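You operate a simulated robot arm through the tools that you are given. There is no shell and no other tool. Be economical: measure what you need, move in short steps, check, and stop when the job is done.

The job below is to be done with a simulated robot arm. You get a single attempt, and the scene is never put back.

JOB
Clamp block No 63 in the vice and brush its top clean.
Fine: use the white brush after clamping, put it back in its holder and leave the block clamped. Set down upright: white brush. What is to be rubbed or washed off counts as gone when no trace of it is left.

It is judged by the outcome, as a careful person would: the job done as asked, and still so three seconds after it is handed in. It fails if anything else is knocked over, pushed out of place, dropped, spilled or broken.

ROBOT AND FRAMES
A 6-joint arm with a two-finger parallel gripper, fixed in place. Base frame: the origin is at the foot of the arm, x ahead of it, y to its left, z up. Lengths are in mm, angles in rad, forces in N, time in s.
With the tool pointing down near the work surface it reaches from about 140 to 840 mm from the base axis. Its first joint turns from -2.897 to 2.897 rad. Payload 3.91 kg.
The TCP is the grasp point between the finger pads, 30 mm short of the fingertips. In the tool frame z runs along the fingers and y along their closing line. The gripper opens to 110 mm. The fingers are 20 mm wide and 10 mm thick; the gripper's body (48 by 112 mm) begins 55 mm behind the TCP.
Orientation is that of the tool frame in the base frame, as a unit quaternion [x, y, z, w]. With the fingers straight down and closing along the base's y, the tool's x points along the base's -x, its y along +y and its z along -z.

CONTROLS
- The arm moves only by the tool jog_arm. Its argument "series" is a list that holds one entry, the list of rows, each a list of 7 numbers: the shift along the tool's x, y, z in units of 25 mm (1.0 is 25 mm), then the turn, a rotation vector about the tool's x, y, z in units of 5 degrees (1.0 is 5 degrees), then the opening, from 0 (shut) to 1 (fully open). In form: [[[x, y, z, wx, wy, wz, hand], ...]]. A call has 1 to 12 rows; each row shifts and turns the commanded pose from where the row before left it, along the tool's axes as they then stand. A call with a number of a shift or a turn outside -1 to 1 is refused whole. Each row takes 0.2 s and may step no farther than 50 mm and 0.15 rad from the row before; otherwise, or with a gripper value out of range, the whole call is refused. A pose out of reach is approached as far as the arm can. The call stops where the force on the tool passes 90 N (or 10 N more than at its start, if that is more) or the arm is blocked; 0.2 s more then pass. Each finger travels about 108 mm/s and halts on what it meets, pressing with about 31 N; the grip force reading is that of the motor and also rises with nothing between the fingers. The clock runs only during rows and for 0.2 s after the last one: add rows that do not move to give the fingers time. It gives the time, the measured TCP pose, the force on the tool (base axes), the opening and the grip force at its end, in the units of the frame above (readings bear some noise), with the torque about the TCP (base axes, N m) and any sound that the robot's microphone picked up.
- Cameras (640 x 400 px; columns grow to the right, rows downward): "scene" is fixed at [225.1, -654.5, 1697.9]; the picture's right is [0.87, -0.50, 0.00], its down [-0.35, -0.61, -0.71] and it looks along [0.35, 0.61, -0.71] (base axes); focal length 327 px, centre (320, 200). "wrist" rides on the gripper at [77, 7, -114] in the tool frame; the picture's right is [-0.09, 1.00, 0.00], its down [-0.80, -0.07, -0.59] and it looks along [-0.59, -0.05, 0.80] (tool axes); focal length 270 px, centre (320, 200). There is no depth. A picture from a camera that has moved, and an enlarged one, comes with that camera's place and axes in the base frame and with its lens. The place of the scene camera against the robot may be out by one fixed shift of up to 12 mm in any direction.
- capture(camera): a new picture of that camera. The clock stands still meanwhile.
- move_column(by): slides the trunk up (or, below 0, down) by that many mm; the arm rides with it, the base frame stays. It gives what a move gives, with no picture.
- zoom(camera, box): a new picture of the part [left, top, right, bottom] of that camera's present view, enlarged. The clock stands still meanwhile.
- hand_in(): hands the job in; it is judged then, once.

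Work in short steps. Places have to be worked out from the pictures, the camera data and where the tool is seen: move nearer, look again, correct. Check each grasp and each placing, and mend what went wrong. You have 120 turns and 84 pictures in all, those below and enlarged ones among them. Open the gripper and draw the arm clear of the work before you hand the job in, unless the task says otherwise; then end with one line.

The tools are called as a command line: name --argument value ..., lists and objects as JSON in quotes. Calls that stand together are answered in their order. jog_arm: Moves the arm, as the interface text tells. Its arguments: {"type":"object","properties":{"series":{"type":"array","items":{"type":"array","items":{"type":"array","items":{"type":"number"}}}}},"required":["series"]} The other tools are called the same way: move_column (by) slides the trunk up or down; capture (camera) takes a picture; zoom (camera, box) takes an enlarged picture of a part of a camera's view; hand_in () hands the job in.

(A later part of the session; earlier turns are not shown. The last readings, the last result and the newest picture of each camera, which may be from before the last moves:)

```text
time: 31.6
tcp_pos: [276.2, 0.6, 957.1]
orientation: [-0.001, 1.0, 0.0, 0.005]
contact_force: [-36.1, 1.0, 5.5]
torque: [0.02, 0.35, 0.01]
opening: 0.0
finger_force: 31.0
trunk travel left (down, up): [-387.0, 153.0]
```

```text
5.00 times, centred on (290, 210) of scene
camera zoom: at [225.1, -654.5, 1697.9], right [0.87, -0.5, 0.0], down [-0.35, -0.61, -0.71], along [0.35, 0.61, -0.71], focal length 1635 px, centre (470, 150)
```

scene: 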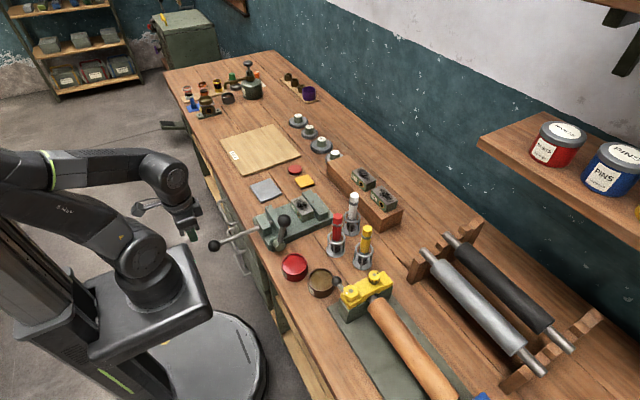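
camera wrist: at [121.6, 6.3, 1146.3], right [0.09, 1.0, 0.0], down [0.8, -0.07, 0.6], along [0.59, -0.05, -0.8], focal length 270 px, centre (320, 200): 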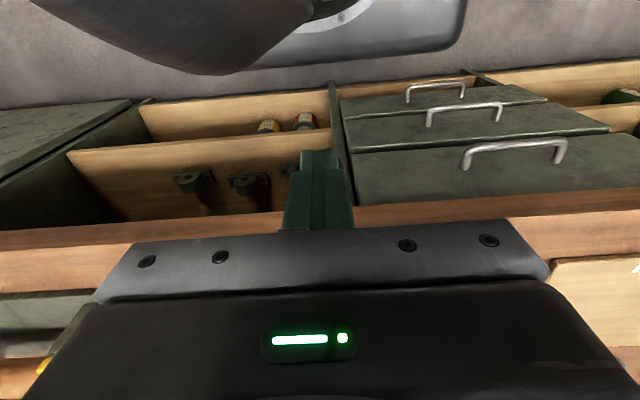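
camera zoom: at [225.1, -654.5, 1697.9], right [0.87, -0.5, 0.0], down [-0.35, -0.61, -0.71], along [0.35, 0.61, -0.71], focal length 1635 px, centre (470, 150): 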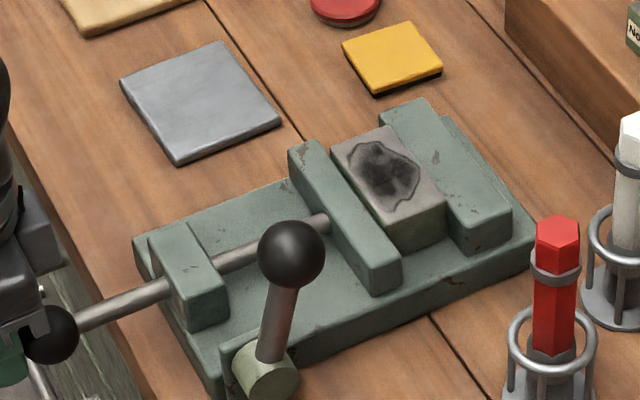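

Force −36 N: block is pinched against the fixed jaw. Back off the ball, rise, and see whether the jaw holds.

jog_arm --series '[[[0.4, 0, 0, 0, 0, 0, 0], [0.4, 0, 0, 0, 0, 0, 0], [0, 0, -1, 0, 0, 0, 0], [0, 0, -1, 0, 0, 0, 0], [0, 0, -1, 0, 0, 0, 0], [0, 0, -1, 0, 0, 0, 0], [0, -0.5, -1, 0, 0, 0, 0], [0, -0.5, -0.5, 0, 0, 0, 0]]]'

capture --camera "wrist"

zoom --camera "scene" --box '[240, 170, 340, 250]'

```text
time: 33.5
tcp_pos: [269.1, -24.1, 1080.2]
orientation: [0.0, 1.0, -0.006, -0.028]
contact_force: [-0.1, -0.2, -0.2]
torque: [0.01, -0.03, -0.02]
opening: 0.0
finger_force: 30.9
trunk travel left (down, up): [-387.0, 153.0]
```

```text
41 pictures are left
camera wrist: at [198.5, -16.1, 1198.4], right [0.09, 1.0, -0.02], down [0.83, -0.06, 0.55], along [0.55, -0.06, -0.83], focal length 270 px, centre (320, 200)
```

wrist: 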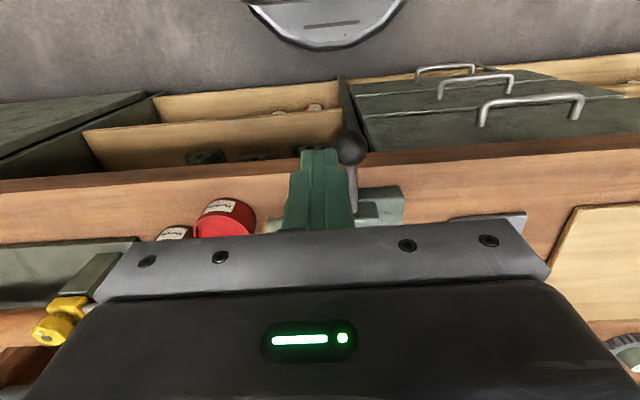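

```text
5.00 times, centred on (290, 210) of scene
camera zoom: at [225.1, -654.5, 1697.9], right [0.87, -0.5, 0.0], down [-0.35, -0.61, -0.71], along [0.35, 0.61, -0.71], focal length 1635 px, centre (470, 150)
```

zoom: 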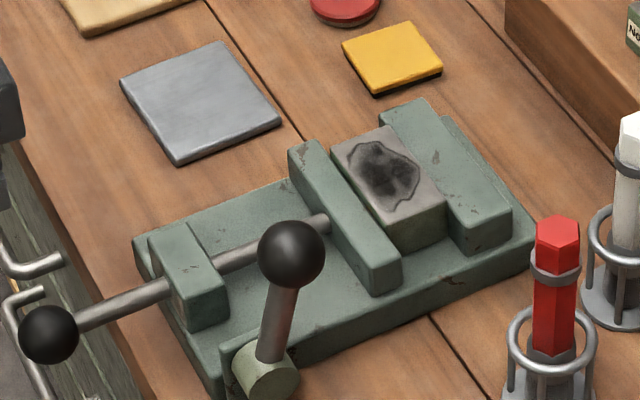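

Jaw stays. Restore the trunk height, then position behind the lever ball (≈(433, −80, 1020)).

move_column --by 88

jog_arm --series '[[[-1, -0.55, 0.3, 0, 0, 0, 0], [-1, -0.55, 0.3, 0, 0, 0, 0], [-1, -0.55, 0.3, 0, 0, 0, 0], [-1, -0.55, 0.3, 0, 0, 0, 0]]]'

capture --camera "wrist"

```text
time: 34.7
tcp_pos: [268.3, -22.4, 1167.5]
orientation: [-0.001, 1.0, -0.006, -0.028]
contact_force: [-0.8, 0.2, 0.2]
torque: [0.01, -0.02, -0.01]
opening: 0.0
finger_force: 30.8
trunk travel left (down, up): [-475.0, 65.0]
```

```text
time: 35.7
tcp_pos: [363.1, -80.9, 1153.4]
orientation: [0.0, 1.0, 0.001, 0.006]
contact_force: [0.2, 0.5, -0.2]
torque: [-0.01, 0.04, -0.02]
opening: 0.0
finger_force: 30.7
trunk travel left (down, up): [-475.0, 65.0]
```

```text
39 pictures are left
camera wrist: at [285.2, -73.9, 1266.6], right [0.09, 1.0, 0.0], down [0.79, -0.07, 0.6], along [0.6, -0.05, -0.8], focal length 270 px, centre (320, 200)
```

wrist: 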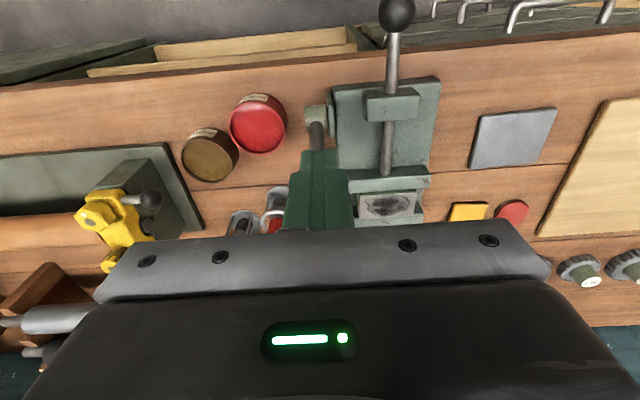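

Descend behind the ball at x≈388.

jog_arm --series '[[[-0.5, 0, 0.8, 0, 0, 0, 0], [-0.5, 0, 0.9, 0, 0, 0, 0], [0, 0, 0.9, 0, 0, 0, 0], [0, 0, 0.9, 0, 0, 0, 0], [0, 0, 0.9, 0, 0, 0, 0], [0, 0, 0.8, 0, 0, 0, 0]]]'

zoom --camera "scene" --box '[220, 160, 340, 260]'

```text
time: 37.1
tcp_pos: [389.4, -80.3, 1022.8]
orientation: [-0.002, 1.0, 0.0, 0.006]
contact_force: [-0.5, 0.8, -0.8]
torque: [0.04, 0.0, 0.0]
opening: 0.0
finger_force: 30.8
trunk travel left (down, up): [-475.0, 65.0]
```

```text
4.00 times, centred on (280, 210) of scene
camera zoom: at [225.1, -654.5, 1697.9], right [0.87, -0.5, 0.0], down [-0.35, -0.61, -0.71], along [0.35, 0.61, -0.71], focal length 1308 px, centre (480, 160)
```

zoom: 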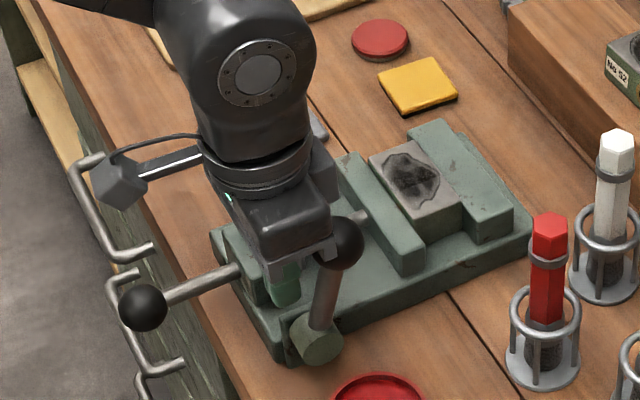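

Gently push the ball toward +x ~25 mm to test.

jog_arm --series '[[[-0.25, 0, 0, 0, 0, 0, 0], [-0.25, 0, 0, 0, 0, 0, 0], [-0.25, 0, 0, 0, 0, 0, 0], [-0.25, 0, 0, 0, 0, 0, 0]]]'

zoom --camera "scene" --box '[220, 160, 340, 260]'

```text
time: 38.1
tcp_pos: [400.4, -79.9, 1023.0]
orientation: [0.0, 1.0, 0.001, 0.001]
contact_force: [-61.1, 2.1, -3.0]
torque: [0.07, -0.31, -0.49]
opening: 0.0
finger_force: 30.8
trunk travel left (down, up): [-475.0, 65.0]
```

```text
4.00 times, centred on (280, 210) of scene
camera zoom: at [225.1, -654.5, 1697.9], right [0.87, -0.5, 0.0], down [-0.35, -0.61, -0.71], along [0.35, 0.61, -0.71], focal length 1308 px, centre (480, 160)
```

zoom: 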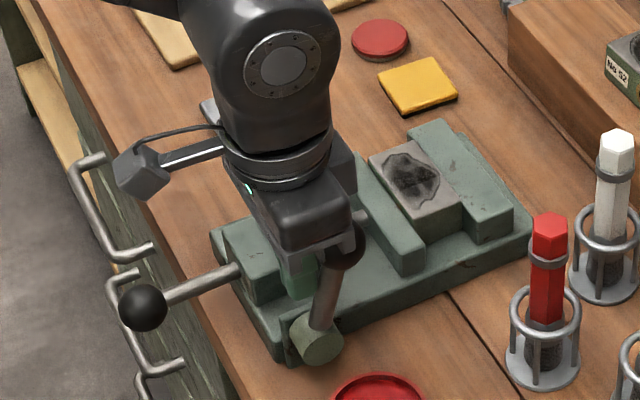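

The lever is at its +x stop, so it must throw toward −x. I'll grasp the ball from above and swing it along its arc about the hub (≈(412, 927)).

jog_arm --series '[[[0.4, 0, 0, 0, 0, 0, 0], [0, 0, -1, 0, 0, 0, 0], [0, 0, -1, 0, 0, 0, 0], [0, 0, -0.7, 0, 0, 0, 0.5], [-0.8, 0, 0, 0, 0, 0, 0.6], [-0.7, 0, 0, 0, 0, 0, 0.6]]]'

capture --camera "wrist"

```text
time: 39.5
tcp_pos: [440.5, -79.4, 1092.0]
orientation: [-0.002, 1.0, 0.001, 0.007]
contact_force: [-0.2, -0.8, -0.3]
torque: [-0.01, -0.01, 0.02]
opening: 66.0
finger_force: 0.1
trunk travel left (down, up): [-475.0, 65.0]
```

```text
36 pictures are left
camera wrist: at [362.8, -73.7, 1205.3], right [0.09, 1.0, 0.0], down [0.79, -0.07, 0.6], along [0.6, -0.05, -0.8], focal length 270 px, centre (320, 200)
```

wrist: 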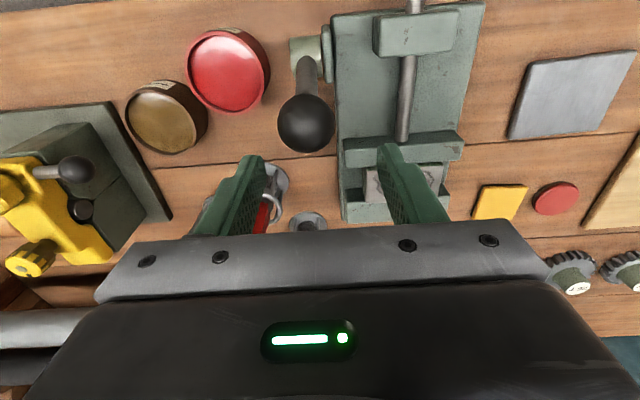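

Ball at ≈(432, −88, 1020). Align and descend onto it.

jog_arm --series '[[[0.34, -0.33, 0, 0, 0, 0, 0.6], [0, 0, 0.9, 0, 0, 0, 0.6], [0, 0, 0.9, 0, 0, 0, 0.6], [0, 0, 0.9, 0, 0, 0, 0.6]]]'

jog_arm --series '[[[0, 0, 0, 0, 0, 0, 0.3], [0, 0, 0, 0, 0, 0, 0.3], [0, 0, 0, 0, 0, 0, 0.3]]]'

zoom --camera "scene" --box '[220, 160, 340, 260]'

```text
time: 40.5
tcp_pos: [431.9, -87.9, 1023.3]
orientation: [-0.002, 1.0, 0.001, 0.005]
contact_force: [-0.1, 0.1, 0.4]
torque: [0.02, -0.03, 0.01]
opening: 65.7
finger_force: 0.0
trunk travel left (down, up): [-475.0, 65.0]
```

```text
time: 41.3
tcp_pos: [432.1, -87.3, 1024.1]
orientation: [-0.002, 1.0, 0.001, 0.006]
contact_force: [-0.9, -5.4, -3.1]
torque: [-0.01, -0.2, -0.02]
opening: 37.3
finger_force: 44.8
trunk travel left (down, up): [-475.0, 65.0]
```

```text
4.00 times, centred on (280, 210) of scene
camera zoom: at [225.1, -654.5, 1697.9], right [0.87, -0.5, 0.0], down [-0.35, -0.61, -0.71], along [0.35, 0.61, -0.71], focal length 1308 px, centre (480, 160)
```

zoom: 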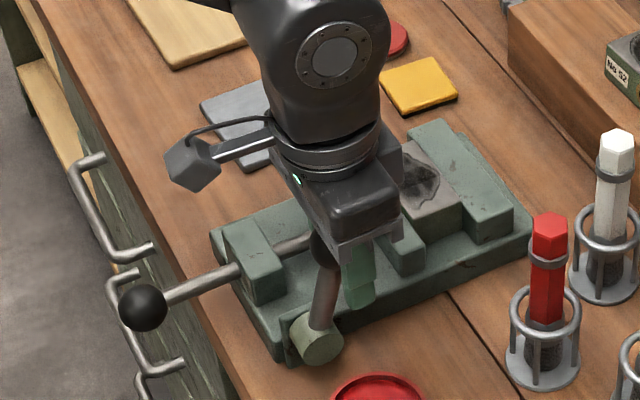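

Ball gripped (37 mm). Swing 30° toward −x along the arc and check.

jog_arm --series '[[[0.336, 0, -0.04, 0, 0, 0, 0.3], [0.336, 0, -0.04, 0, 0, 0, 0.3], [0.338, 0, 0.015, 0, 0, 0, 0.3], [0.338, 0, 0.015, 0, 0, 0, 0.3], [0.33, 0, 0.075, 0, 0, 0, 0.3], [0.33, 0, 0.075, 0, 0, 0, 0.3]]]'

zoom --camera "scene" --box '[220, 160, 340, 260]'

```text
time: 42.7
tcp_pos: [382.5, -88.6, 1020.1]
orientation: [-0.002, 1.0, 0.001, 0.006]
contact_force: [10.5, -2.1, 10.1]
torque: [0.09, -1.02, -0.01]
opening: 37.1
finger_force: 45.6
trunk travel left (down, up): [-475.0, 65.0]
```

```text
4.00 times, centred on (280, 210) of scene
camera zoom: at [225.1, -654.5, 1697.9], right [0.87, -0.5, 0.0], down [-0.35, -0.61, -0.71], along [0.35, 0.61, -0.71], focal length 1308 px, centre (480, 160)
```

zoom: 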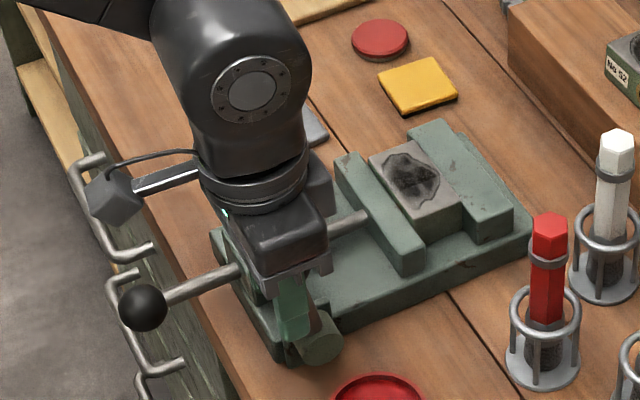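

The lever follows. Continue along the arc.

jog_arm --series '[[[0.31, 0, 0.13, 0, 0, 0, 0.3], [0.31, 0, 0.14, 0, 0, 0, 0.3], [0.285, 0, 0.18, 0, 0, 0, 0.3], [0.285, 0, 0.19, 0, 0, 0, 0.3], [0.25, 0, 0.23, 0, 0, 0, 0.3], [0.245, 0, 0.23, 0, 0, 0, 0.3]]]'

zoom --camera "scene" --box '[220, 160, 340, 260]'

```text
time: 44.1
tcp_pos: [340.1, -87.3, 991.0]
orientation: [-0.001, 1.0, 0.001, 0.004]
contact_force: [-0.4, -1.2, 0.1]
torque: [0.07, 0.0, -0.04]
opening: 33.9
finger_force: 0.2
trunk travel left (down, up): [-475.0, 65.0]
```

```text
4.00 times, centred on (280, 210) of scene
camera zoom: at [225.1, -654.5, 1697.9], right [0.87, -0.5, 0.0], down [-0.35, -0.61, -0.71], along [0.35, 0.61, -0.71], focal length 1308 px, centre (480, 160)
```

zoom: 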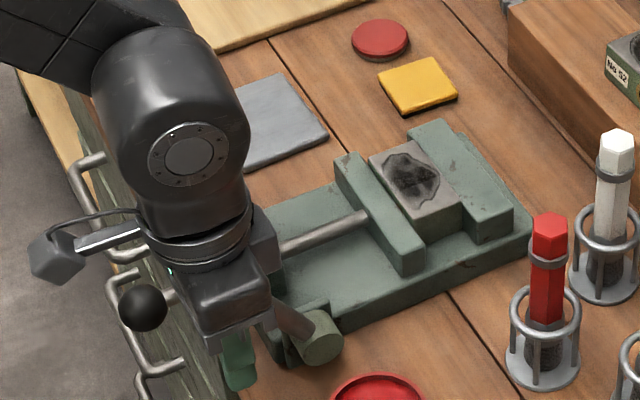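

Grip reads no force; the ball may have slipped. Look.

capture --camera "wrist"

```text
32 pictures are left
camera wrist: at [262.6, -81.7, 1104.2], right [0.09, 1.0, 0.0], down [0.8, -0.07, 0.6], along [0.6, -0.05, -0.8], focal length 270 px, centre (320, 200)
```

wrist: 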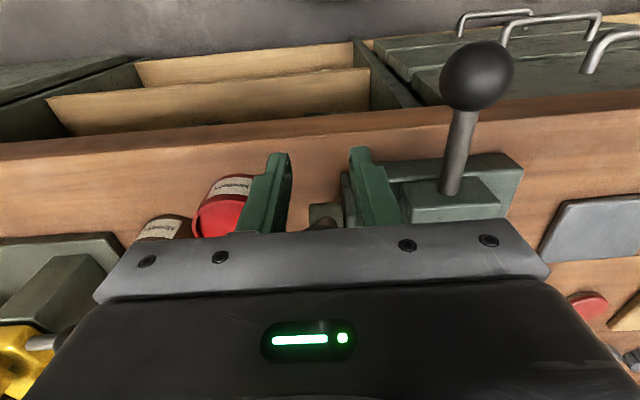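

Ball slipped out toward +x. Raise and locate the lever.

jog_arm --series '[[[0, 0, -1, 0, 0, 0, 0.5], [0, 0, -1, 0, 0, 0, 0.5], [0, 0, -1, 0, 0, 0, 0.3], [0, 0, -1, 0, 0, 0, 0], [0, 0, 0, 0, 0, 0, 0]]]'

capture --camera "scene"

capture --camera "wrist"

```text
time: 45.3
tcp_pos: [339.4, -87.8, 1093.0]
orientation: [-0.001, 1.0, 0.0, 0.006]
contact_force: [1.2, -0.6, 0.0]
torque: [0.0, -0.01, 0.01]
opening: 0.0
finger_force: 31.3
trunk travel left (down, up): [-475.0, 65.0]
```

```text
31 pictures are left
```

scene: 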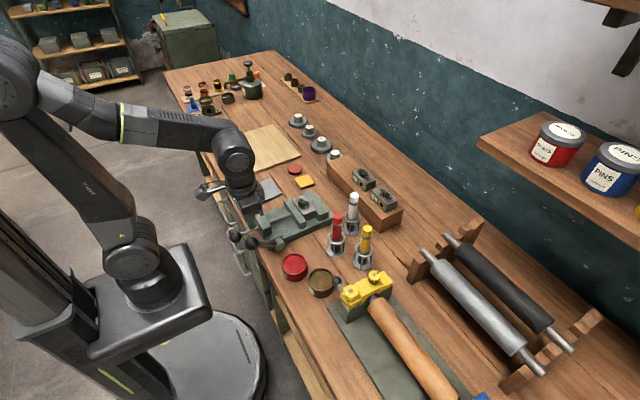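

```text
30 pictures are left
camera wrist: at [260.7, -81.7, 1206.1], right [0.09, 1.0, 0.0], down [0.79, -0.07, 0.6], along [0.6, -0.05, -0.8], focal length 270 px, centre (320, 200)
```

wrist: 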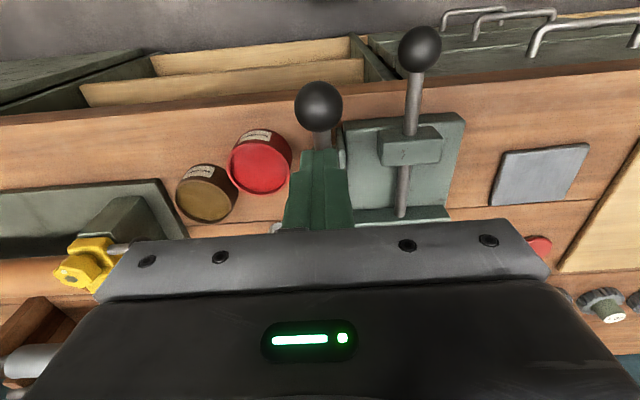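

The lever is now at about −56°, ball ≈(332, −88, 981). Press down on the ball with closed fingers to find whether it's at its end.

jog_arm --series '[[[0.25, 0, 0.9, 0, 0, 0, 0], [0, 0, 0.9, 0, 0, 0, 0], [0, 0, 0.4, 0, 0, 0, 0], [0, 0, 0.2, 0, 0, 0, 0], [0, 0, 0.2, 0, 0, 0, 0], [0, 0, 0.2, 0, 0, 0, 0]]]'

zoom --camera "scene" --box '[210, 170, 330, 270]'

```text
time: 46.1
tcp_pos: [333.8, -87.4, 1046.1]
orientation: [-0.002, 1.0, -0.003, 0.017]
contact_force: [-21.1, 7.6, 68.4]
torque: [0.22, 0.93, -0.26]
opening: 0.1
finger_force: 31.2
trunk travel left (down, up): [-475.0, 65.0]
stopped in row 4: the force on the tool passed its limit (the readings are from after the stop); the commanded pose is now the measured one
```

```text
4.00 times, centred on (270, 220) of scene
camera zoom: at [225.1, -654.5, 1697.9], right [0.87, -0.5, 0.0], down [-0.35, -0.61, -0.71], along [0.35, 0.61, -0.71], focal length 1308 px, centre (520, 120)
```

zoom: 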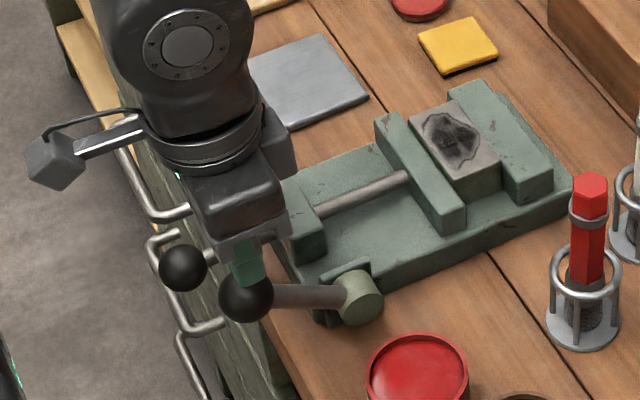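

Contact met at TCP 1046, so the ball centre is ≈(330, −88, 996) and it didn't yield to ~90 N. Press once more slowly at the ball's crown to be sure it is at its end stop.

jog_arm --series '[[[0, 0, -0.2, 0, 0, 0, 0], [0, 0, 0.08, 0, 0, 0, 0], [0, 0, 0.08, 0, 0, 0, 0], [0, 0, 0.08, 0, 0, 0, 0], [0, 0, 0.08, 0, 0, 0, 0], [0, 0, 0.08, 0, 0, 0, 0]]]'

zoom --camera "scene" --box '[210, 170, 330, 270]'

```text
time: 47.1
tcp_pos: [333.3, -88.4, 1046.7]
orientation: [-0.002, 1.0, -0.003, 0.018]
contact_force: [-24.5, 9.0, 64.2]
torque: [0.28, 1.06, -0.05]
opening: 0.0
finger_force: 30.9
trunk travel left (down, up): [-475.0, 65.0]
stopped in row 4: the force on the tool passed its limit (the readings are from after the stop); the commanded pose is now the measured one
```

```text
4.00 times, centred on (270, 220) of scene
camera zoom: at [225.1, -654.5, 1697.9], right [0.87, -0.5, 0.0], down [-0.35, -0.61, -0.71], along [0.35, 0.61, -0.71], focal length 1308 px, centre (520, 120)
```

zoom: 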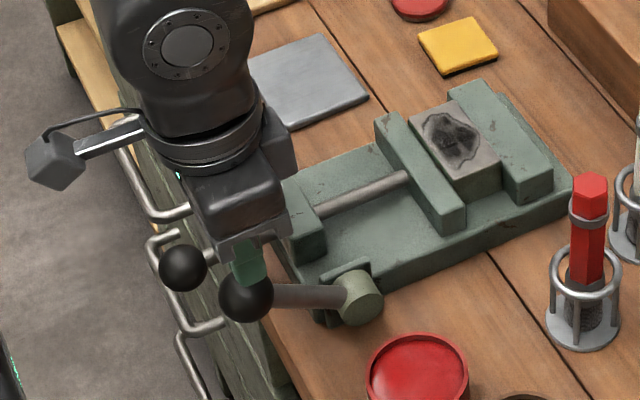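

Force direction shows I'm on the ball's −x side. Try once more from its upper +x side, pushing tangentially.

jog_arm --series '[[[0, 0, -1, 0, 0, 0, 0], [-0.8, 0, 0, 0, 0, 0, 0], [-0.8, 0, 0, 0, 0, 0, 0], [0, 0, 0.8, 0, 0, 0, 0], [0.1, 0, 0.1, 0, 0, 0, 0], [0.1, 0, 0.1, 0, 0, 0, 0], [0.1, 0, 0.1, 0, 0, 0, 0], [0.1, 0, 0.1, 0, 0, 0, 0]]]'

zoom --camera "scene" --box '[210, 170, 330, 270]'

```text
time: 48.9
tcp_pos: [367.9, -89.4, 1038.2]
orientation: [-0.002, 1.0, -0.003, 0.015]
contact_force: [0.2, -0.3, -0.9]
torque: [0.0, 0.06, 0.02]
opening: 0.0
finger_force: 31.0
trunk travel left (down, up): [-475.0, 65.0]
```

```text
4.00 times, centred on (270, 220) of scene
camera zoom: at [225.1, -654.5, 1697.9], right [0.87, -0.5, 0.0], down [-0.35, -0.61, -0.71], along [0.35, 0.61, -0.71], focal length 1308 px, centre (520, 120)
```

zoom: 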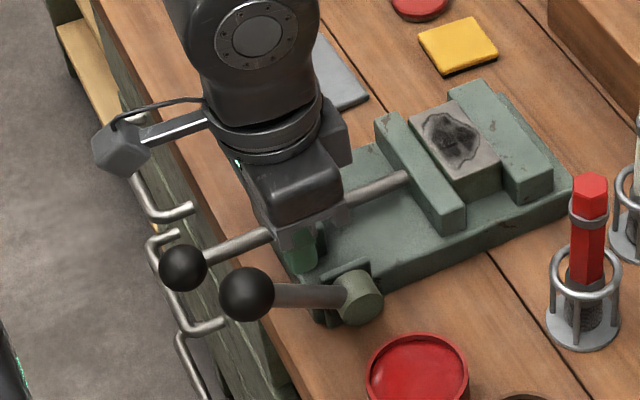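

No contact yet; continue the diagonal push.

jog_arm --series '[[[0.12, 0, 0.1, 0, 0, 0, 0], [0.12, 0, 0.1, 0, 0, 0, 0], [0.12, 0, 0.1, 0, 0, 0, 0], [0.12, 0, 0.1, 0, 0, 0, 0], [0.12, 0, 0.1, 0, 0, 0, 0], [0.12, 0, 0.1, 0, 0, 0, 0]]]'

zoom --camera "scene" --box '[210, 170, 330, 270]'

```text
time: 50.3
tcp_pos: [356.3, -88.8, 1025.6]
orientation: [-0.003, 1.0, -0.003, 0.018]
contact_force: [26.9, 0.0, 25.7]
torque: [0.11, -0.53, 0.01]
opening: 0.0
finger_force: 31.1
trunk travel left (down, up): [-475.0, 65.0]
```

```text
4.00 times, centred on (270, 220) of scene
camera zoom: at [225.1, -654.5, 1697.9], right [0.87, -0.5, 0.0], down [-0.35, -0.61, -0.71], along [0.35, 0.61, -0.71], focal length 1308 px, centre (520, 120)
```

zoom: 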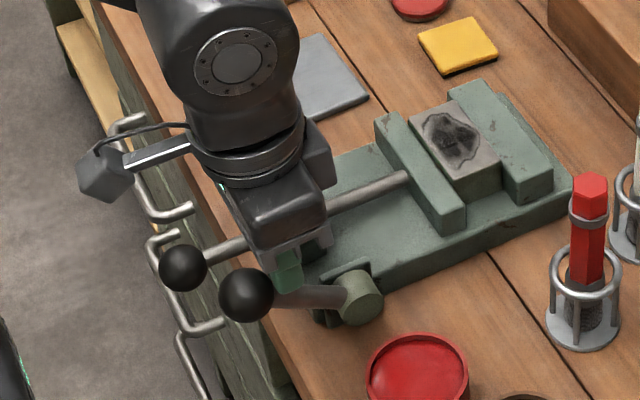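

Good tangential contact (37 N), little motion. Push a bit harder.

jog_arm --series '[[[0.12, 0, 0.12, 0, 0, 0, 0], [0.12, 0, 0.12, 0, 0, 0, 0], [0.12, 0, 0.12, 0, 0, 0, 0]]]'

zoom --camera "scene" --box '[210, 170, 330, 270]'

```text
time: 50.9
tcp_pos: [356.5, -89.6, 1025.4]
orientation: [-0.003, 0.999, -0.006, 0.033]
contact_force: [12.3, 3.8, 28.9]
torque: [0.1, -0.16, -0.12]
opening: 0.0
finger_force: 31.0
trunk travel left (down, up): [-475.0, 65.0]
stopped in row 3: the force on the tool passed its limit (the readings are from after the stop); the commanded pose is now the measured one
```

```text
4.00 times, centred on (270, 220) of scene
camera zoom: at [225.1, -654.5, 1697.9], right [0.87, -0.5, 0.0], down [-0.35, -0.61, -0.71], along [0.35, 0.61, -0.71], focal length 1308 px, centre (520, 120)
```

zoom: 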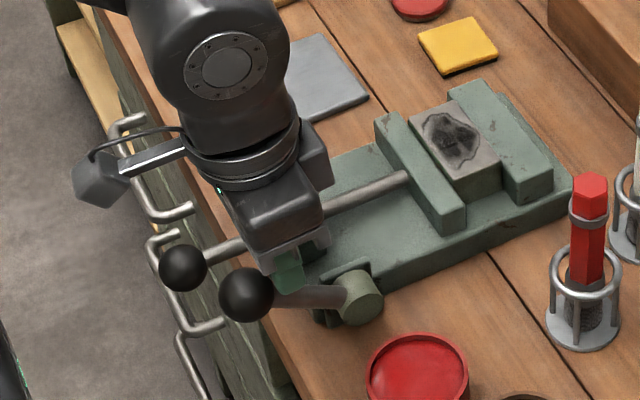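

The lever holds firm at its stop, so the jaw is locked. Now rise, straighten the slight tilt, and go to a vantage near the white brush (≈(640, −120)).

jog_arm --series '[[[-0.2, 0, -0.8, -0.14, 0.76, 0.07, 0], [0, 0, -0.9, 0, 0, 0, 0], [0, 0, -0.9, 0, 0, 0, 0], [0, 0, -0.9, 0, 0, 0, 0.3], [-1, -0.13, -0.7, 0, 0, 0, 0.6], [-1, -0.13, 0, 0, 0, 0, 0.6], [-1, -0.13, 0, 0, 0, 0, 0.6], [-1, -0.13, 0, 0, 0, 0, 0.6], [-1, -0.13, 0, 0, 0, 0, 0.6], [-1, -0.13, 0, 0, 0, 0, 0.6], [-1, -0.13, 0, 0, 0, 0, 0.6], [-1, -0.13, 0, 0, 0, 0, 0.6]]]'

capture --camera "wrist"

```text
time: 53.5
tcp_pos: [559.7, -116.4, 1126.5]
orientation: [0.0, 1.0, 0.001, -0.006]
contact_force: [0.9, 1.0, 0.4]
torque: [0.03, 0.02, -0.01]
opening: 66.1
finger_force: 0.1
trunk travel left (down, up): [-475.0, 65.0]
```

```text
24 pictures are left
camera wrist: at [484.7, -110.3, 1241.7], right [0.09, 1.0, 0.0], down [0.81, -0.07, 0.59], along [0.58, -0.05, -0.81], focal length 270 px, centre (320, 200)
```

wrist: 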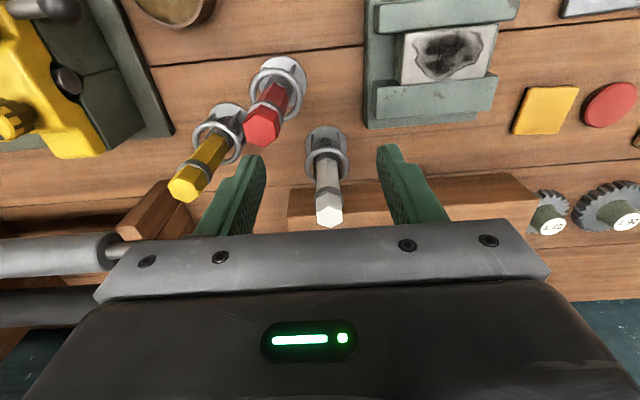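

White brush axis at ≈(629, −115). Move above it and check before straddling.

jog_arm --series '[[[-0.93, 0.02, 0.3, 0, -0.14, 0, 0.6], [-0.93, 0.02, 0.3, 0, 0, 0, 0.6], [-0.92, 0.02, 0.6, 0, 0, 0, 0.6], [0, 0, 0, 0, 0, 0, 0.6]]]'

capture --camera "wrist"

zoom --camera "scene" --box '[300, 140, 420, 230]'

```text
time: 54.5
tcp_pos: [627.9, -115.6, 1095.7]
orientation: [0.0, 1.0, 0.001, 0.001]
contact_force: [-0.1, -0.6, 0.4]
torque: [-0.01, 0.0, -0.01]
opening: 66.0
finger_force: 0.1
trunk travel left (down, up): [-475.0, 65.0]
```

```text
23 pictures are left
camera wrist: at [551.1, -108.8, 1210.2], right [0.09, 1.0, 0.0], down [0.8, -0.07, 0.6], along [0.59, -0.05, -0.8], focal length 270 px, centre (320, 200)
```

wrist: 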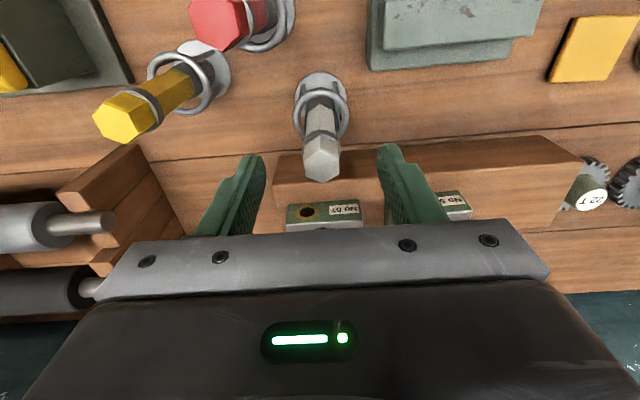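

```text
4.44 times, centred on (360, 185) of scene
camera zoom: at [225.1, -654.5, 1697.9], right [0.87, -0.5, 0.0], down [-0.35, -0.61, -0.71], along [0.35, 0.61, -0.71], focal length 1453 px, centre (142, 267)
```

zoom: 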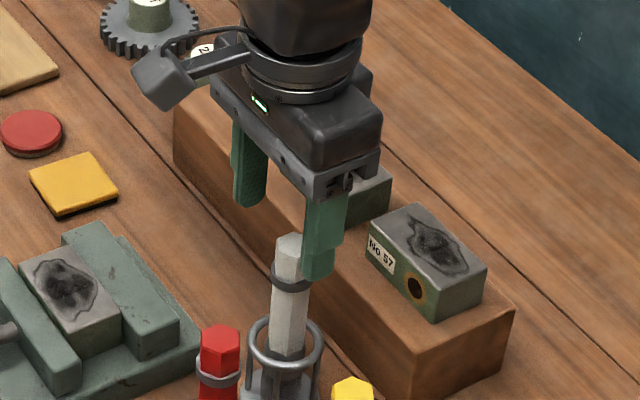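

Best estimate of brush axis (634, −115), top ≈1052. Shift 6 mm, descend to TCP ≈1012 and close.

jog_arm --series '[[[-0.25, 0.02, 0.35, 0, 0, 0, 0.6], [0, 0, 0.75, 0, 0, 0, 0.6], [0, 0, 0.75, 0, 0, 0, 0.6], [0, 0, 0.75, 0, 0, 0, 0.6], [0, 0, 0.75, 0, 0, 0, 0.6], [0, 0, 0, 0, 0, 0, 0.6]]]'

zoom --camera "scene" --box '[300, 160, 420, 260]'

```text
time: 55.9
tcp_pos: [634.8, -115.1, 1012.1]
orientation: [-0.001, 1.0, 0.002, 0.001]
contact_force: [-0.8, -0.4, -0.3]
torque: [0.01, 0.0, -0.03]
opening: 65.8
finger_force: 0.0
trunk travel left (down, up): [-475.0, 65.0]
```

```text
4.00 times, centred on (360, 210) of scene
camera zoom: at [225.1, -654.5, 1697.9], right [0.87, -0.5, 0.0], down [-0.35, -0.61, -0.71], along [0.35, 0.61, -0.71], focal length 1308 px, centre (160, 160)
```

zoom: 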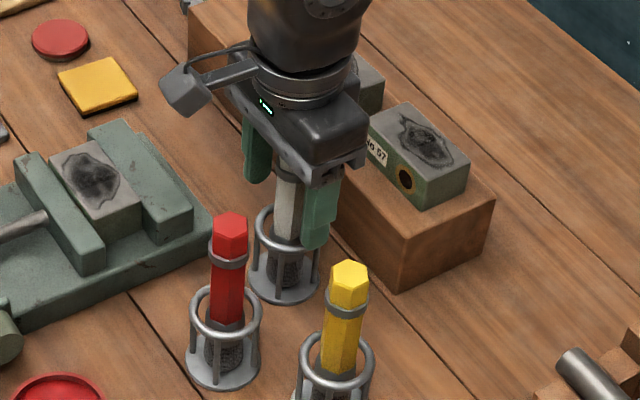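

Straddling the handle. Close; then check the grip and lift straight up.

jog_arm --series '[[[0, 0, 0, 0, 0, 0, 0.1], [0, 0, 0, 0, 0, 0, 0.1], [0, 0, 0, 0, 0, 0, 0.1]]]'

jog_arm --series '[[[0, 0, -0.4, 0, 0, 0, 0.1], [0, 0, -0.8, 0, 0, 0, 0.1], [0, 0, -1, 0, 0, 0, 0.1], [0, 0, -1, 0, 0, 0, 0.1], [0, 0, -1, 0, 0, 0, 0.1]]]'

zoom --camera "scene" --box '[280, 130, 420, 240]'

```text
time: 56.7
tcp_pos: [633.3, -113.7, 1012.1]
orientation: [0.0, 1.0, 0.002, 0.0]
contact_force: [0.1, -1.1, -0.4]
torque: [0.02, -0.03, -0.02]
opening: 26.0
finger_force: 31.2
trunk travel left (down, up): [-475.0, 65.0]
```

```text
time: 57.9
tcp_pos: [633.2, -113.2, 1117.7]
orientation: [0.001, 1.0, 0.002, 0.001]
contact_force: [0.1, -1.8, -0.5]
torque: [-0.03, 0.01, 0.01]
opening: 25.8
finger_force: 30.8
trunk travel left (down, up): [-475.0, 65.0]
```

```text
3.64 times, centred on (350, 185) of scene
camera zoom: at [225.1, -654.5, 1697.9], right [0.87, -0.5, 0.0], down [-0.35, -0.61, -0.71], along [0.35, 0.61, -0.71], focal length 1189 px, centre (211, 254)
```

zoom: 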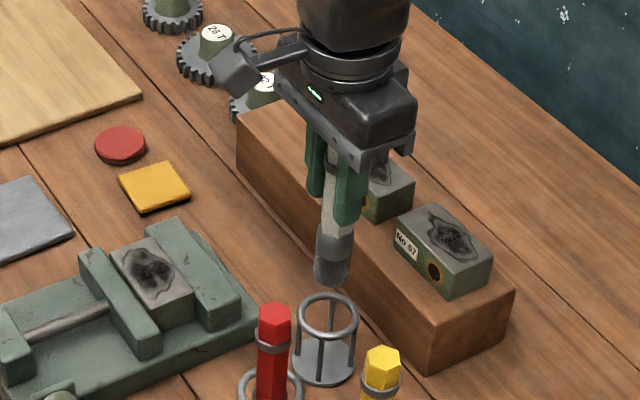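

Brush firmly held (26 mm) and clear of its holder. Move over the block centre (≈(534, 3)).

jog_arm --series '[[[0, 0, -0.4, 0, 0, 0, 0.1], [0.79, 0.93, 0, 0, 0, 0, 0.1], [0.79, 0.93, 0, 0, 0, 0, 0.1], [0.79, 0.93, 0, 0, 0, 0, 0.1], [0.79, 0.93, 0, 0, 0, 0, 0.1], [0.79, 0.93, 0.4, 0, 0, 0, 0.1], [0, 0, 0.9, 0, 0, 0, 0.1], [0, 0, 0.4, 0, 0, 0, 0.1]]]'

zoom --camera "scene" --box '[250, 150, 350, 240]'

capture --camera "wrist"

```text
time: 59.7
tcp_pos: [534.7, 2.2, 1084.6]
orientation: [0.0, 1.0, 0.001, 0.001]
contact_force: [-0.1, -0.4, -0.9]
torque: [0.02, 0.02, 0.01]
opening: 25.9
finger_force: 30.9
trunk travel left (down, up): [-475.0, 65.0]
```

```text
4.44 times, centred on (300, 195) of scene
camera zoom: at [225.1, -654.5, 1697.9], right [0.87, -0.5, 0.0], down [-0.35, -0.61, -0.71], along [0.35, 0.61, -0.71], focal length 1453 px, centre (409, 222)
```

zoom: 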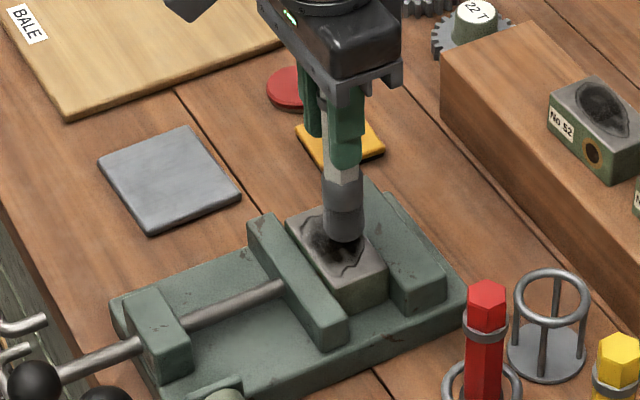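

```text
18 pictures are left
camera wrist: at [457.8, 7.9, 1199.0], right [0.09, 1.0, 0.0], down [0.8, -0.07, 0.6], along [0.59, -0.05, -0.8], focal length 270 px, centre (320, 200)
```

wrist: 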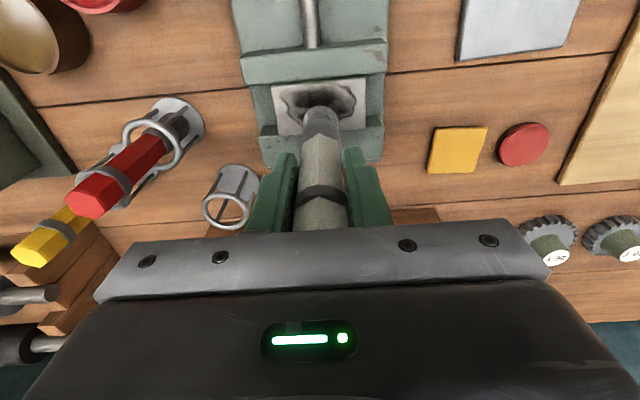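

Lower until bristles touch.

jog_arm --series '[[[0, 0, 0.4, 0, 0, 0, 0.1], [0, 0, 0.2, 0, 0, 0, 0.1], [0, 0, 0, 0, 0, 0, 0.1]]]'

jog_arm --series '[[[0, 0, 0.12, 0, 0, 0, 0.1], [0, 0, 0, 0, 0, 0, 0.1]]]'

```text
time: 60.5
tcp_pos: [535.0, 1.7, 1071.4]
orientation: [0.0, 1.0, 0.002, 0.003]
contact_force: [2.4, 2.7, 24.3]
torque: [0.51, -0.3, 0.01]
opening: 26.4
finger_force: 30.7
trunk travel left (down, up): [-475.0, 65.0]
```

```text
time: 61.1
tcp_pos: [532.3, 2.6, 1068.1]
orientation: [0.0, 1.0, 0.002, 0.002]
contact_force: [1.3, 1.6, 24.3]
torque: [0.32, -0.23, 0.05]
opening: 25.9
finger_force: 31.1
trunk travel left (down, up): [-475.0, 65.0]
```

Contact at TCP ≈1072 (brush slid ~3–4 mm in the grip at 24 N). Ease off 1.5 mm and scrub along y.

jog_arm --series '[[[0, 0, -0.06, 0, 0, 0, 0.1], [0, 0.72, 0, 0, 0, 0, 0.1], [0, 0.72, 0, 0, 0, 0, 0.1], [0, -0.72, 0, 0, 0, 0, 0.1], [0, -0.72, 0, 0, 0, 0, 0.1], [0, -0.72, 0, 0, 0, 0, 0.1], [0, -0.72, 0, 0, 0, 0, 0.1], [0.5, 0, 0, 0, 0, 0, 0.1], [0, 0.72, 0, 0, 0, 0, 0.1], [0, 0.72, 0, 0, 0, 0, 0.1], [0, 0.72, 0, 0, 0, 0, 0.1], [0, 0.72, 0, 0, 0, 0, 0.1]]]'

capture --camera "wrist"

```text
time: 63.7
tcp_pos: [523.7, 36.9, 1069.1]
orientation: [0.001, 1.0, 0.002, 0.001]
contact_force: [0.3, -0.2, -1.2]
torque: [0.0, 0.06, 0.02]
opening: 25.7
finger_force: 30.9
trunk travel left (down, up): [-475.0, 65.0]
```

```text
17 pictures are left
camera wrist: at [446.3, 44.5, 1182.7], right [0.09, 1.0, 0.0], down [0.8, -0.07, 0.6], along [0.59, -0.05, -0.8], focal length 270 px, centre (320, 200)
```

wrist: 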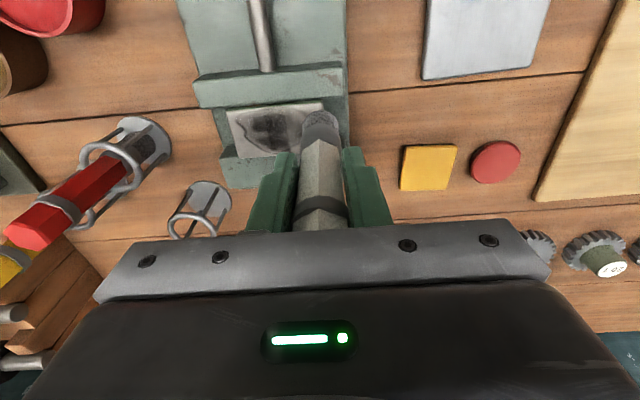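

Partly faded but contact was lost. Lower 1 mm and scrub the rest, all three lanes.

jog_arm --series '[[[0, 0, 0.05, 0, 0, 0, 0.1], [0, -0.6, 0, 0, 0, 0, 0.1], [0, -0.6, 0, 0, 0, 0, 0.1], [0, -0.6, 0, 0, 0, 0, 0.1], [0, -0.6, 0, 0, 0, 0, 0.1], [0, -0.5, 0, 0, 0, 0, 0.1], [-0.5, 0, 0, 0, 0, 0, 0.1], [0, 0.6, 0, 0, 0, 0, 0.1], [0, 0.6, 0, 0, 0, 0, 0.1], [0, 0.6, 0, 0, 0, 0, 0.1], [0, 0.6, 0, 0, 0, 0, 0.1], [0, 0.5, 0, 0, 0, 0, 0.1]]]'

jog_arm --series '[[[-0.5, 0, 0, 0, 0, 0, 0.1], [0, -0.6, 0, 0, 0, 0, 0.1], [0, -0.6, 0, 0, 0, 0, 0.1], [0, -0.6, 0, 0, 0, 0, 0.1], [0, -0.6, 0, 0, 0, 0, 0.1], [0, -0.5, 0, 0, 0, 0, 0.1], [0.25, 0, 0, 0, 0, 0, 0.1], [0, 0.6, 0, 0, 0, 0, 0.1], [0, 0.6, 0, 0, 0, 0, 0.1], [0, 0.6, 0, 0, 0, 0, 0.1], [0, 0.6, 0, 0, 0, 0, 0.1], [0, 0.5, 0, 0, 0, 0, 0.1]]]'

capture --camera "wrist"

```text
time: 66.3
tcp_pos: [535.1, 39.3, 1067.2]
orientation: [0.001, 1.0, 0.001, 0.001]
contact_force: [0.5, 0.2, -1.4]
torque: [0.0, 0.03, 0.0]
opening: 26.0
finger_force: 30.9
trunk travel left (down, up): [-475.0, 65.0]
```

```text
time: 68.9
tcp_pos: [542.3, 38.1, 1066.8]
orientation: [0.0, 1.0, 0.002, 0.001]
contact_force: [0.2, -0.5, -0.4]
torque: [-0.02, -0.04, 0.01]
opening: 25.7
finger_force: 30.8
trunk travel left (down, up): [-475.0, 65.0]
```

```text
16 pictures are left
camera wrist: at [464.6, 43.7, 1181.1], right [0.09, 1.0, 0.0], down [0.8, -0.07, 0.6], along [0.59, -0.05, -0.8], focal length 270 px, centre (320, 200)
```

wrist: 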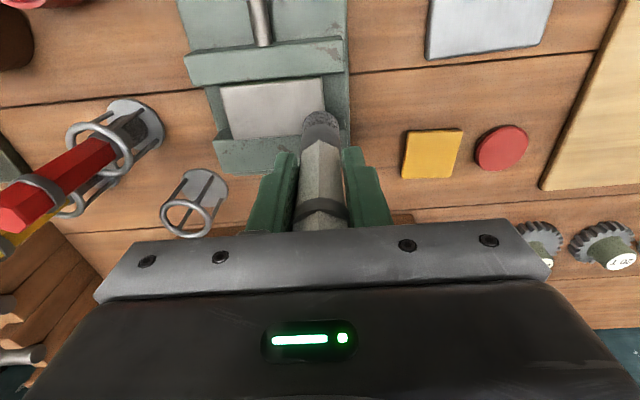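

Looks clean; zoom in to check for traces.

zoom --camera "wrist" --box '[200, 60, 350, 160]'

```text
4.00 times, centred on (275, 110) of wrist
camera zoom: at [464.6, 43.7, 1181.1], right [0.09, 1.0, 0.0], down [0.8, -0.07, 0.6], along [0.59, -0.05, -0.8], focal length 1081 px, centre (500, 560)
```

zoom: 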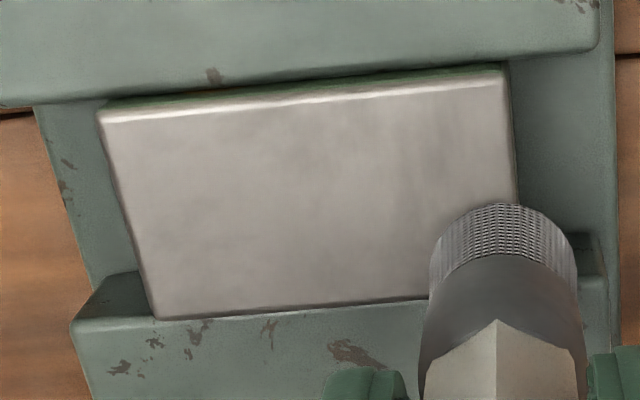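

Practically clean, perhaps a faint shade near the +y end. One more pass over all lanes 1 mm lower.

jog_arm --series '[[[0, -0.3, 0, 0, 0, 0, 0.1], [0.3, 0, 0.04, 0, 0, 0, 0.1], [0.4, 0, 0, 0, 0, 0, 0.1], [0, -0.5, 0, 0, 0, 0, 0.1], [-0.5, 0, 0, 0, 0, 0, 0.1], [-0.5, 0, 0, 0, 0, 0, 0.1], [0, -0.5, 0, 0, 0, 0, 0.1], [0.5, 0, 0, 0, 0, 0, 0.1], [0.5, 0, 0, 0, 0, 0, 0.1], [0, -0.5, 0, 0, 0, 0, 0.1], [-0.5, 0, 0, 0, 0, 0, 0.1], [-0.5, 0, 0, 0, 0, 0, 0.1]]]'

jog_arm --series '[[[0, -0.5, 0, 0, 0, 0, 0.1], [0.5, 0, 0, 0, 0, 0, 0.1], [0.5, 0, 0, 0, 0, 0, 0.1], [0, -0.4, 0, 0, 0, 0, 0.1], [-0.5, 0, 0, 0, 0, 0, 0.1], [-0.5, 0, 0, 0, 0, 0, 0.1], [0.5, 0.6, 0, 0, 0, 0, 0.1], [0, 0.7, 0, 0, 0, 0, 0.1], [0, 0.7, 0, 0, 0, 0, 0.1], [0, 0.5, -0.8, 0, 0, 0, 0.1], [0, 0, -1, 0, 0, 0, 0.1], [0, 0, -1, 0, 0, 0, 0.1]]]'

zoom --camera "scene" --box '[270, 170, 350, 240]'

capture --camera "wrist"

```text
time: 71.5
tcp_pos: [549.0, -7.5, 1066.5]
orientation: [0.0, 1.0, 0.002, 0.001]
contact_force: [0.2, -0.1, 0.0]
torque: [-0.06, 0.01, 0.01]
opening: 25.7
finger_force: 30.9
trunk travel left (down, up): [-475.0, 65.0]
```

```text
time: 74.1
tcp_pos: [536.0, 32.2, 1137.1]
orientation: [0.0, 1.0, 0.001, 0.001]
contact_force: [-0.1, 0.7, -0.4]
torque: [-0.01, 0.06, 0.03]
opening: 25.7
finger_force: 31.4
trunk travel left (down, up): [-475.0, 65.0]
```

```text
5.71 times, centred on (310, 205) of scene
camera zoom: at [225.1, -654.5, 1697.9], right [0.87, -0.5, 0.0], down [-0.35, -0.61, -0.71], along [0.35, 0.61, -0.71], focal length 1868 px, centre (377, 171)
```

zoom: 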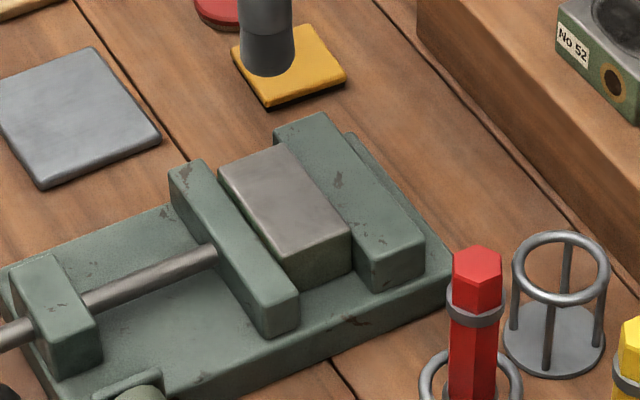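

```text
13 pictures are left
camera wrist: at [459.6, 39.4, 1250.9], right [0.09, 1.0, 0.0], down [0.8, -0.07, 0.6], along [0.59, -0.05, -0.8], focal length 270 px, centre (320, 200)
```

wrist: 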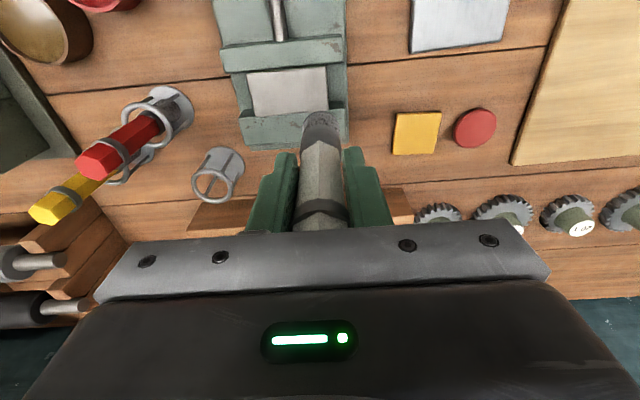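

Zoom to verify cleanliness.

zoom --camera "wrist" --box '[230, 50, 350, 130]'

```text
5.00 times, centred on (290, 90) of wrist
camera zoom: at [459.6, 39.4, 1250.9], right [0.09, 1.0, 0.0], down [0.8, -0.07, 0.6], along [0.59, -0.05, -0.8], focal length 1351 px, centre (470, 750)
```

zoom: 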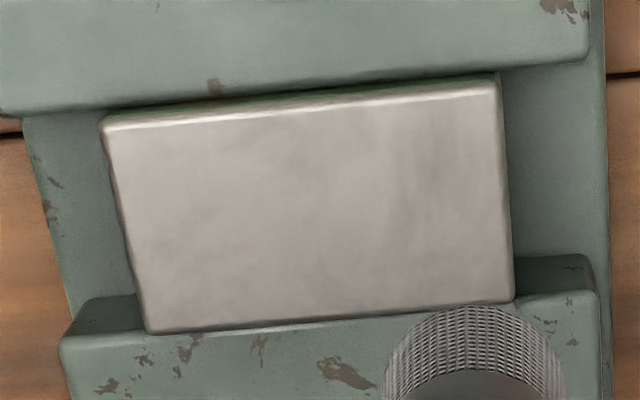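

Nearly uniform; to be safe make one more firm pass on the +y half (2 mm lower).

jog_arm --series '[[[-0.3, 0, 1, 0, 0, 0, 0.1], [0, 0, 1, 0, 0, 0, 0.1], [0, -0.5, 0.6, 0, 0, 0, 0.1], [0, 0, 0.3, 0, 0, 0, 0.1], [0, 0, 0, 0, 0, 0, 0.1]]]'

jog_arm --series '[[[0.4, 0, 0, 0, 0, 0, 0.1], [0.4, 0, 0, 0, 0, 0, 0.1], [0, 0.3, 0, 0, 0, 0, 0.1], [-0.4, 0, 0, 0, 0, 0, 0.1], [-0.4, 0, 0, 0, 0, 0, 0.1], [0, 0.3, 0, 0, 0, 0, 0.1], [0.4, 0, 0, 0, 0, 0, 0.1], [0.4, 0, 0, 0, 0, 0, 0.1], [0, -0.5, 0, 0, 0, 0, 0.1], [0, -0.5, 0, 0, 0, 0, 0.1], [-0.6, 0, 0, 0, 0, 0, 0.1]]]'

```text
time: 75.3
tcp_pos: [543.7, 19.8, 1066.1]
orientation: [0.0, 1.0, 0.002, 0.004]
contact_force: [2.5, 0.0, 24.5]
torque: [0.23, -0.23, 0.04]
opening: 25.6
finger_force: 31.1
trunk travel left (down, up): [-475.0, 65.0]
```

```text
time: 77.7
tcp_pos: [540.7, 10.1, 1064.7]
orientation: [0.0, 1.0, 0.002, 0.001]
contact_force: [0.1, 0.1, -0.2]
torque: [-0.02, 0.01, -0.02]
opening: 25.8
finger_force: 30.9
trunk travel left (down, up): [-475.0, 65.0]
```

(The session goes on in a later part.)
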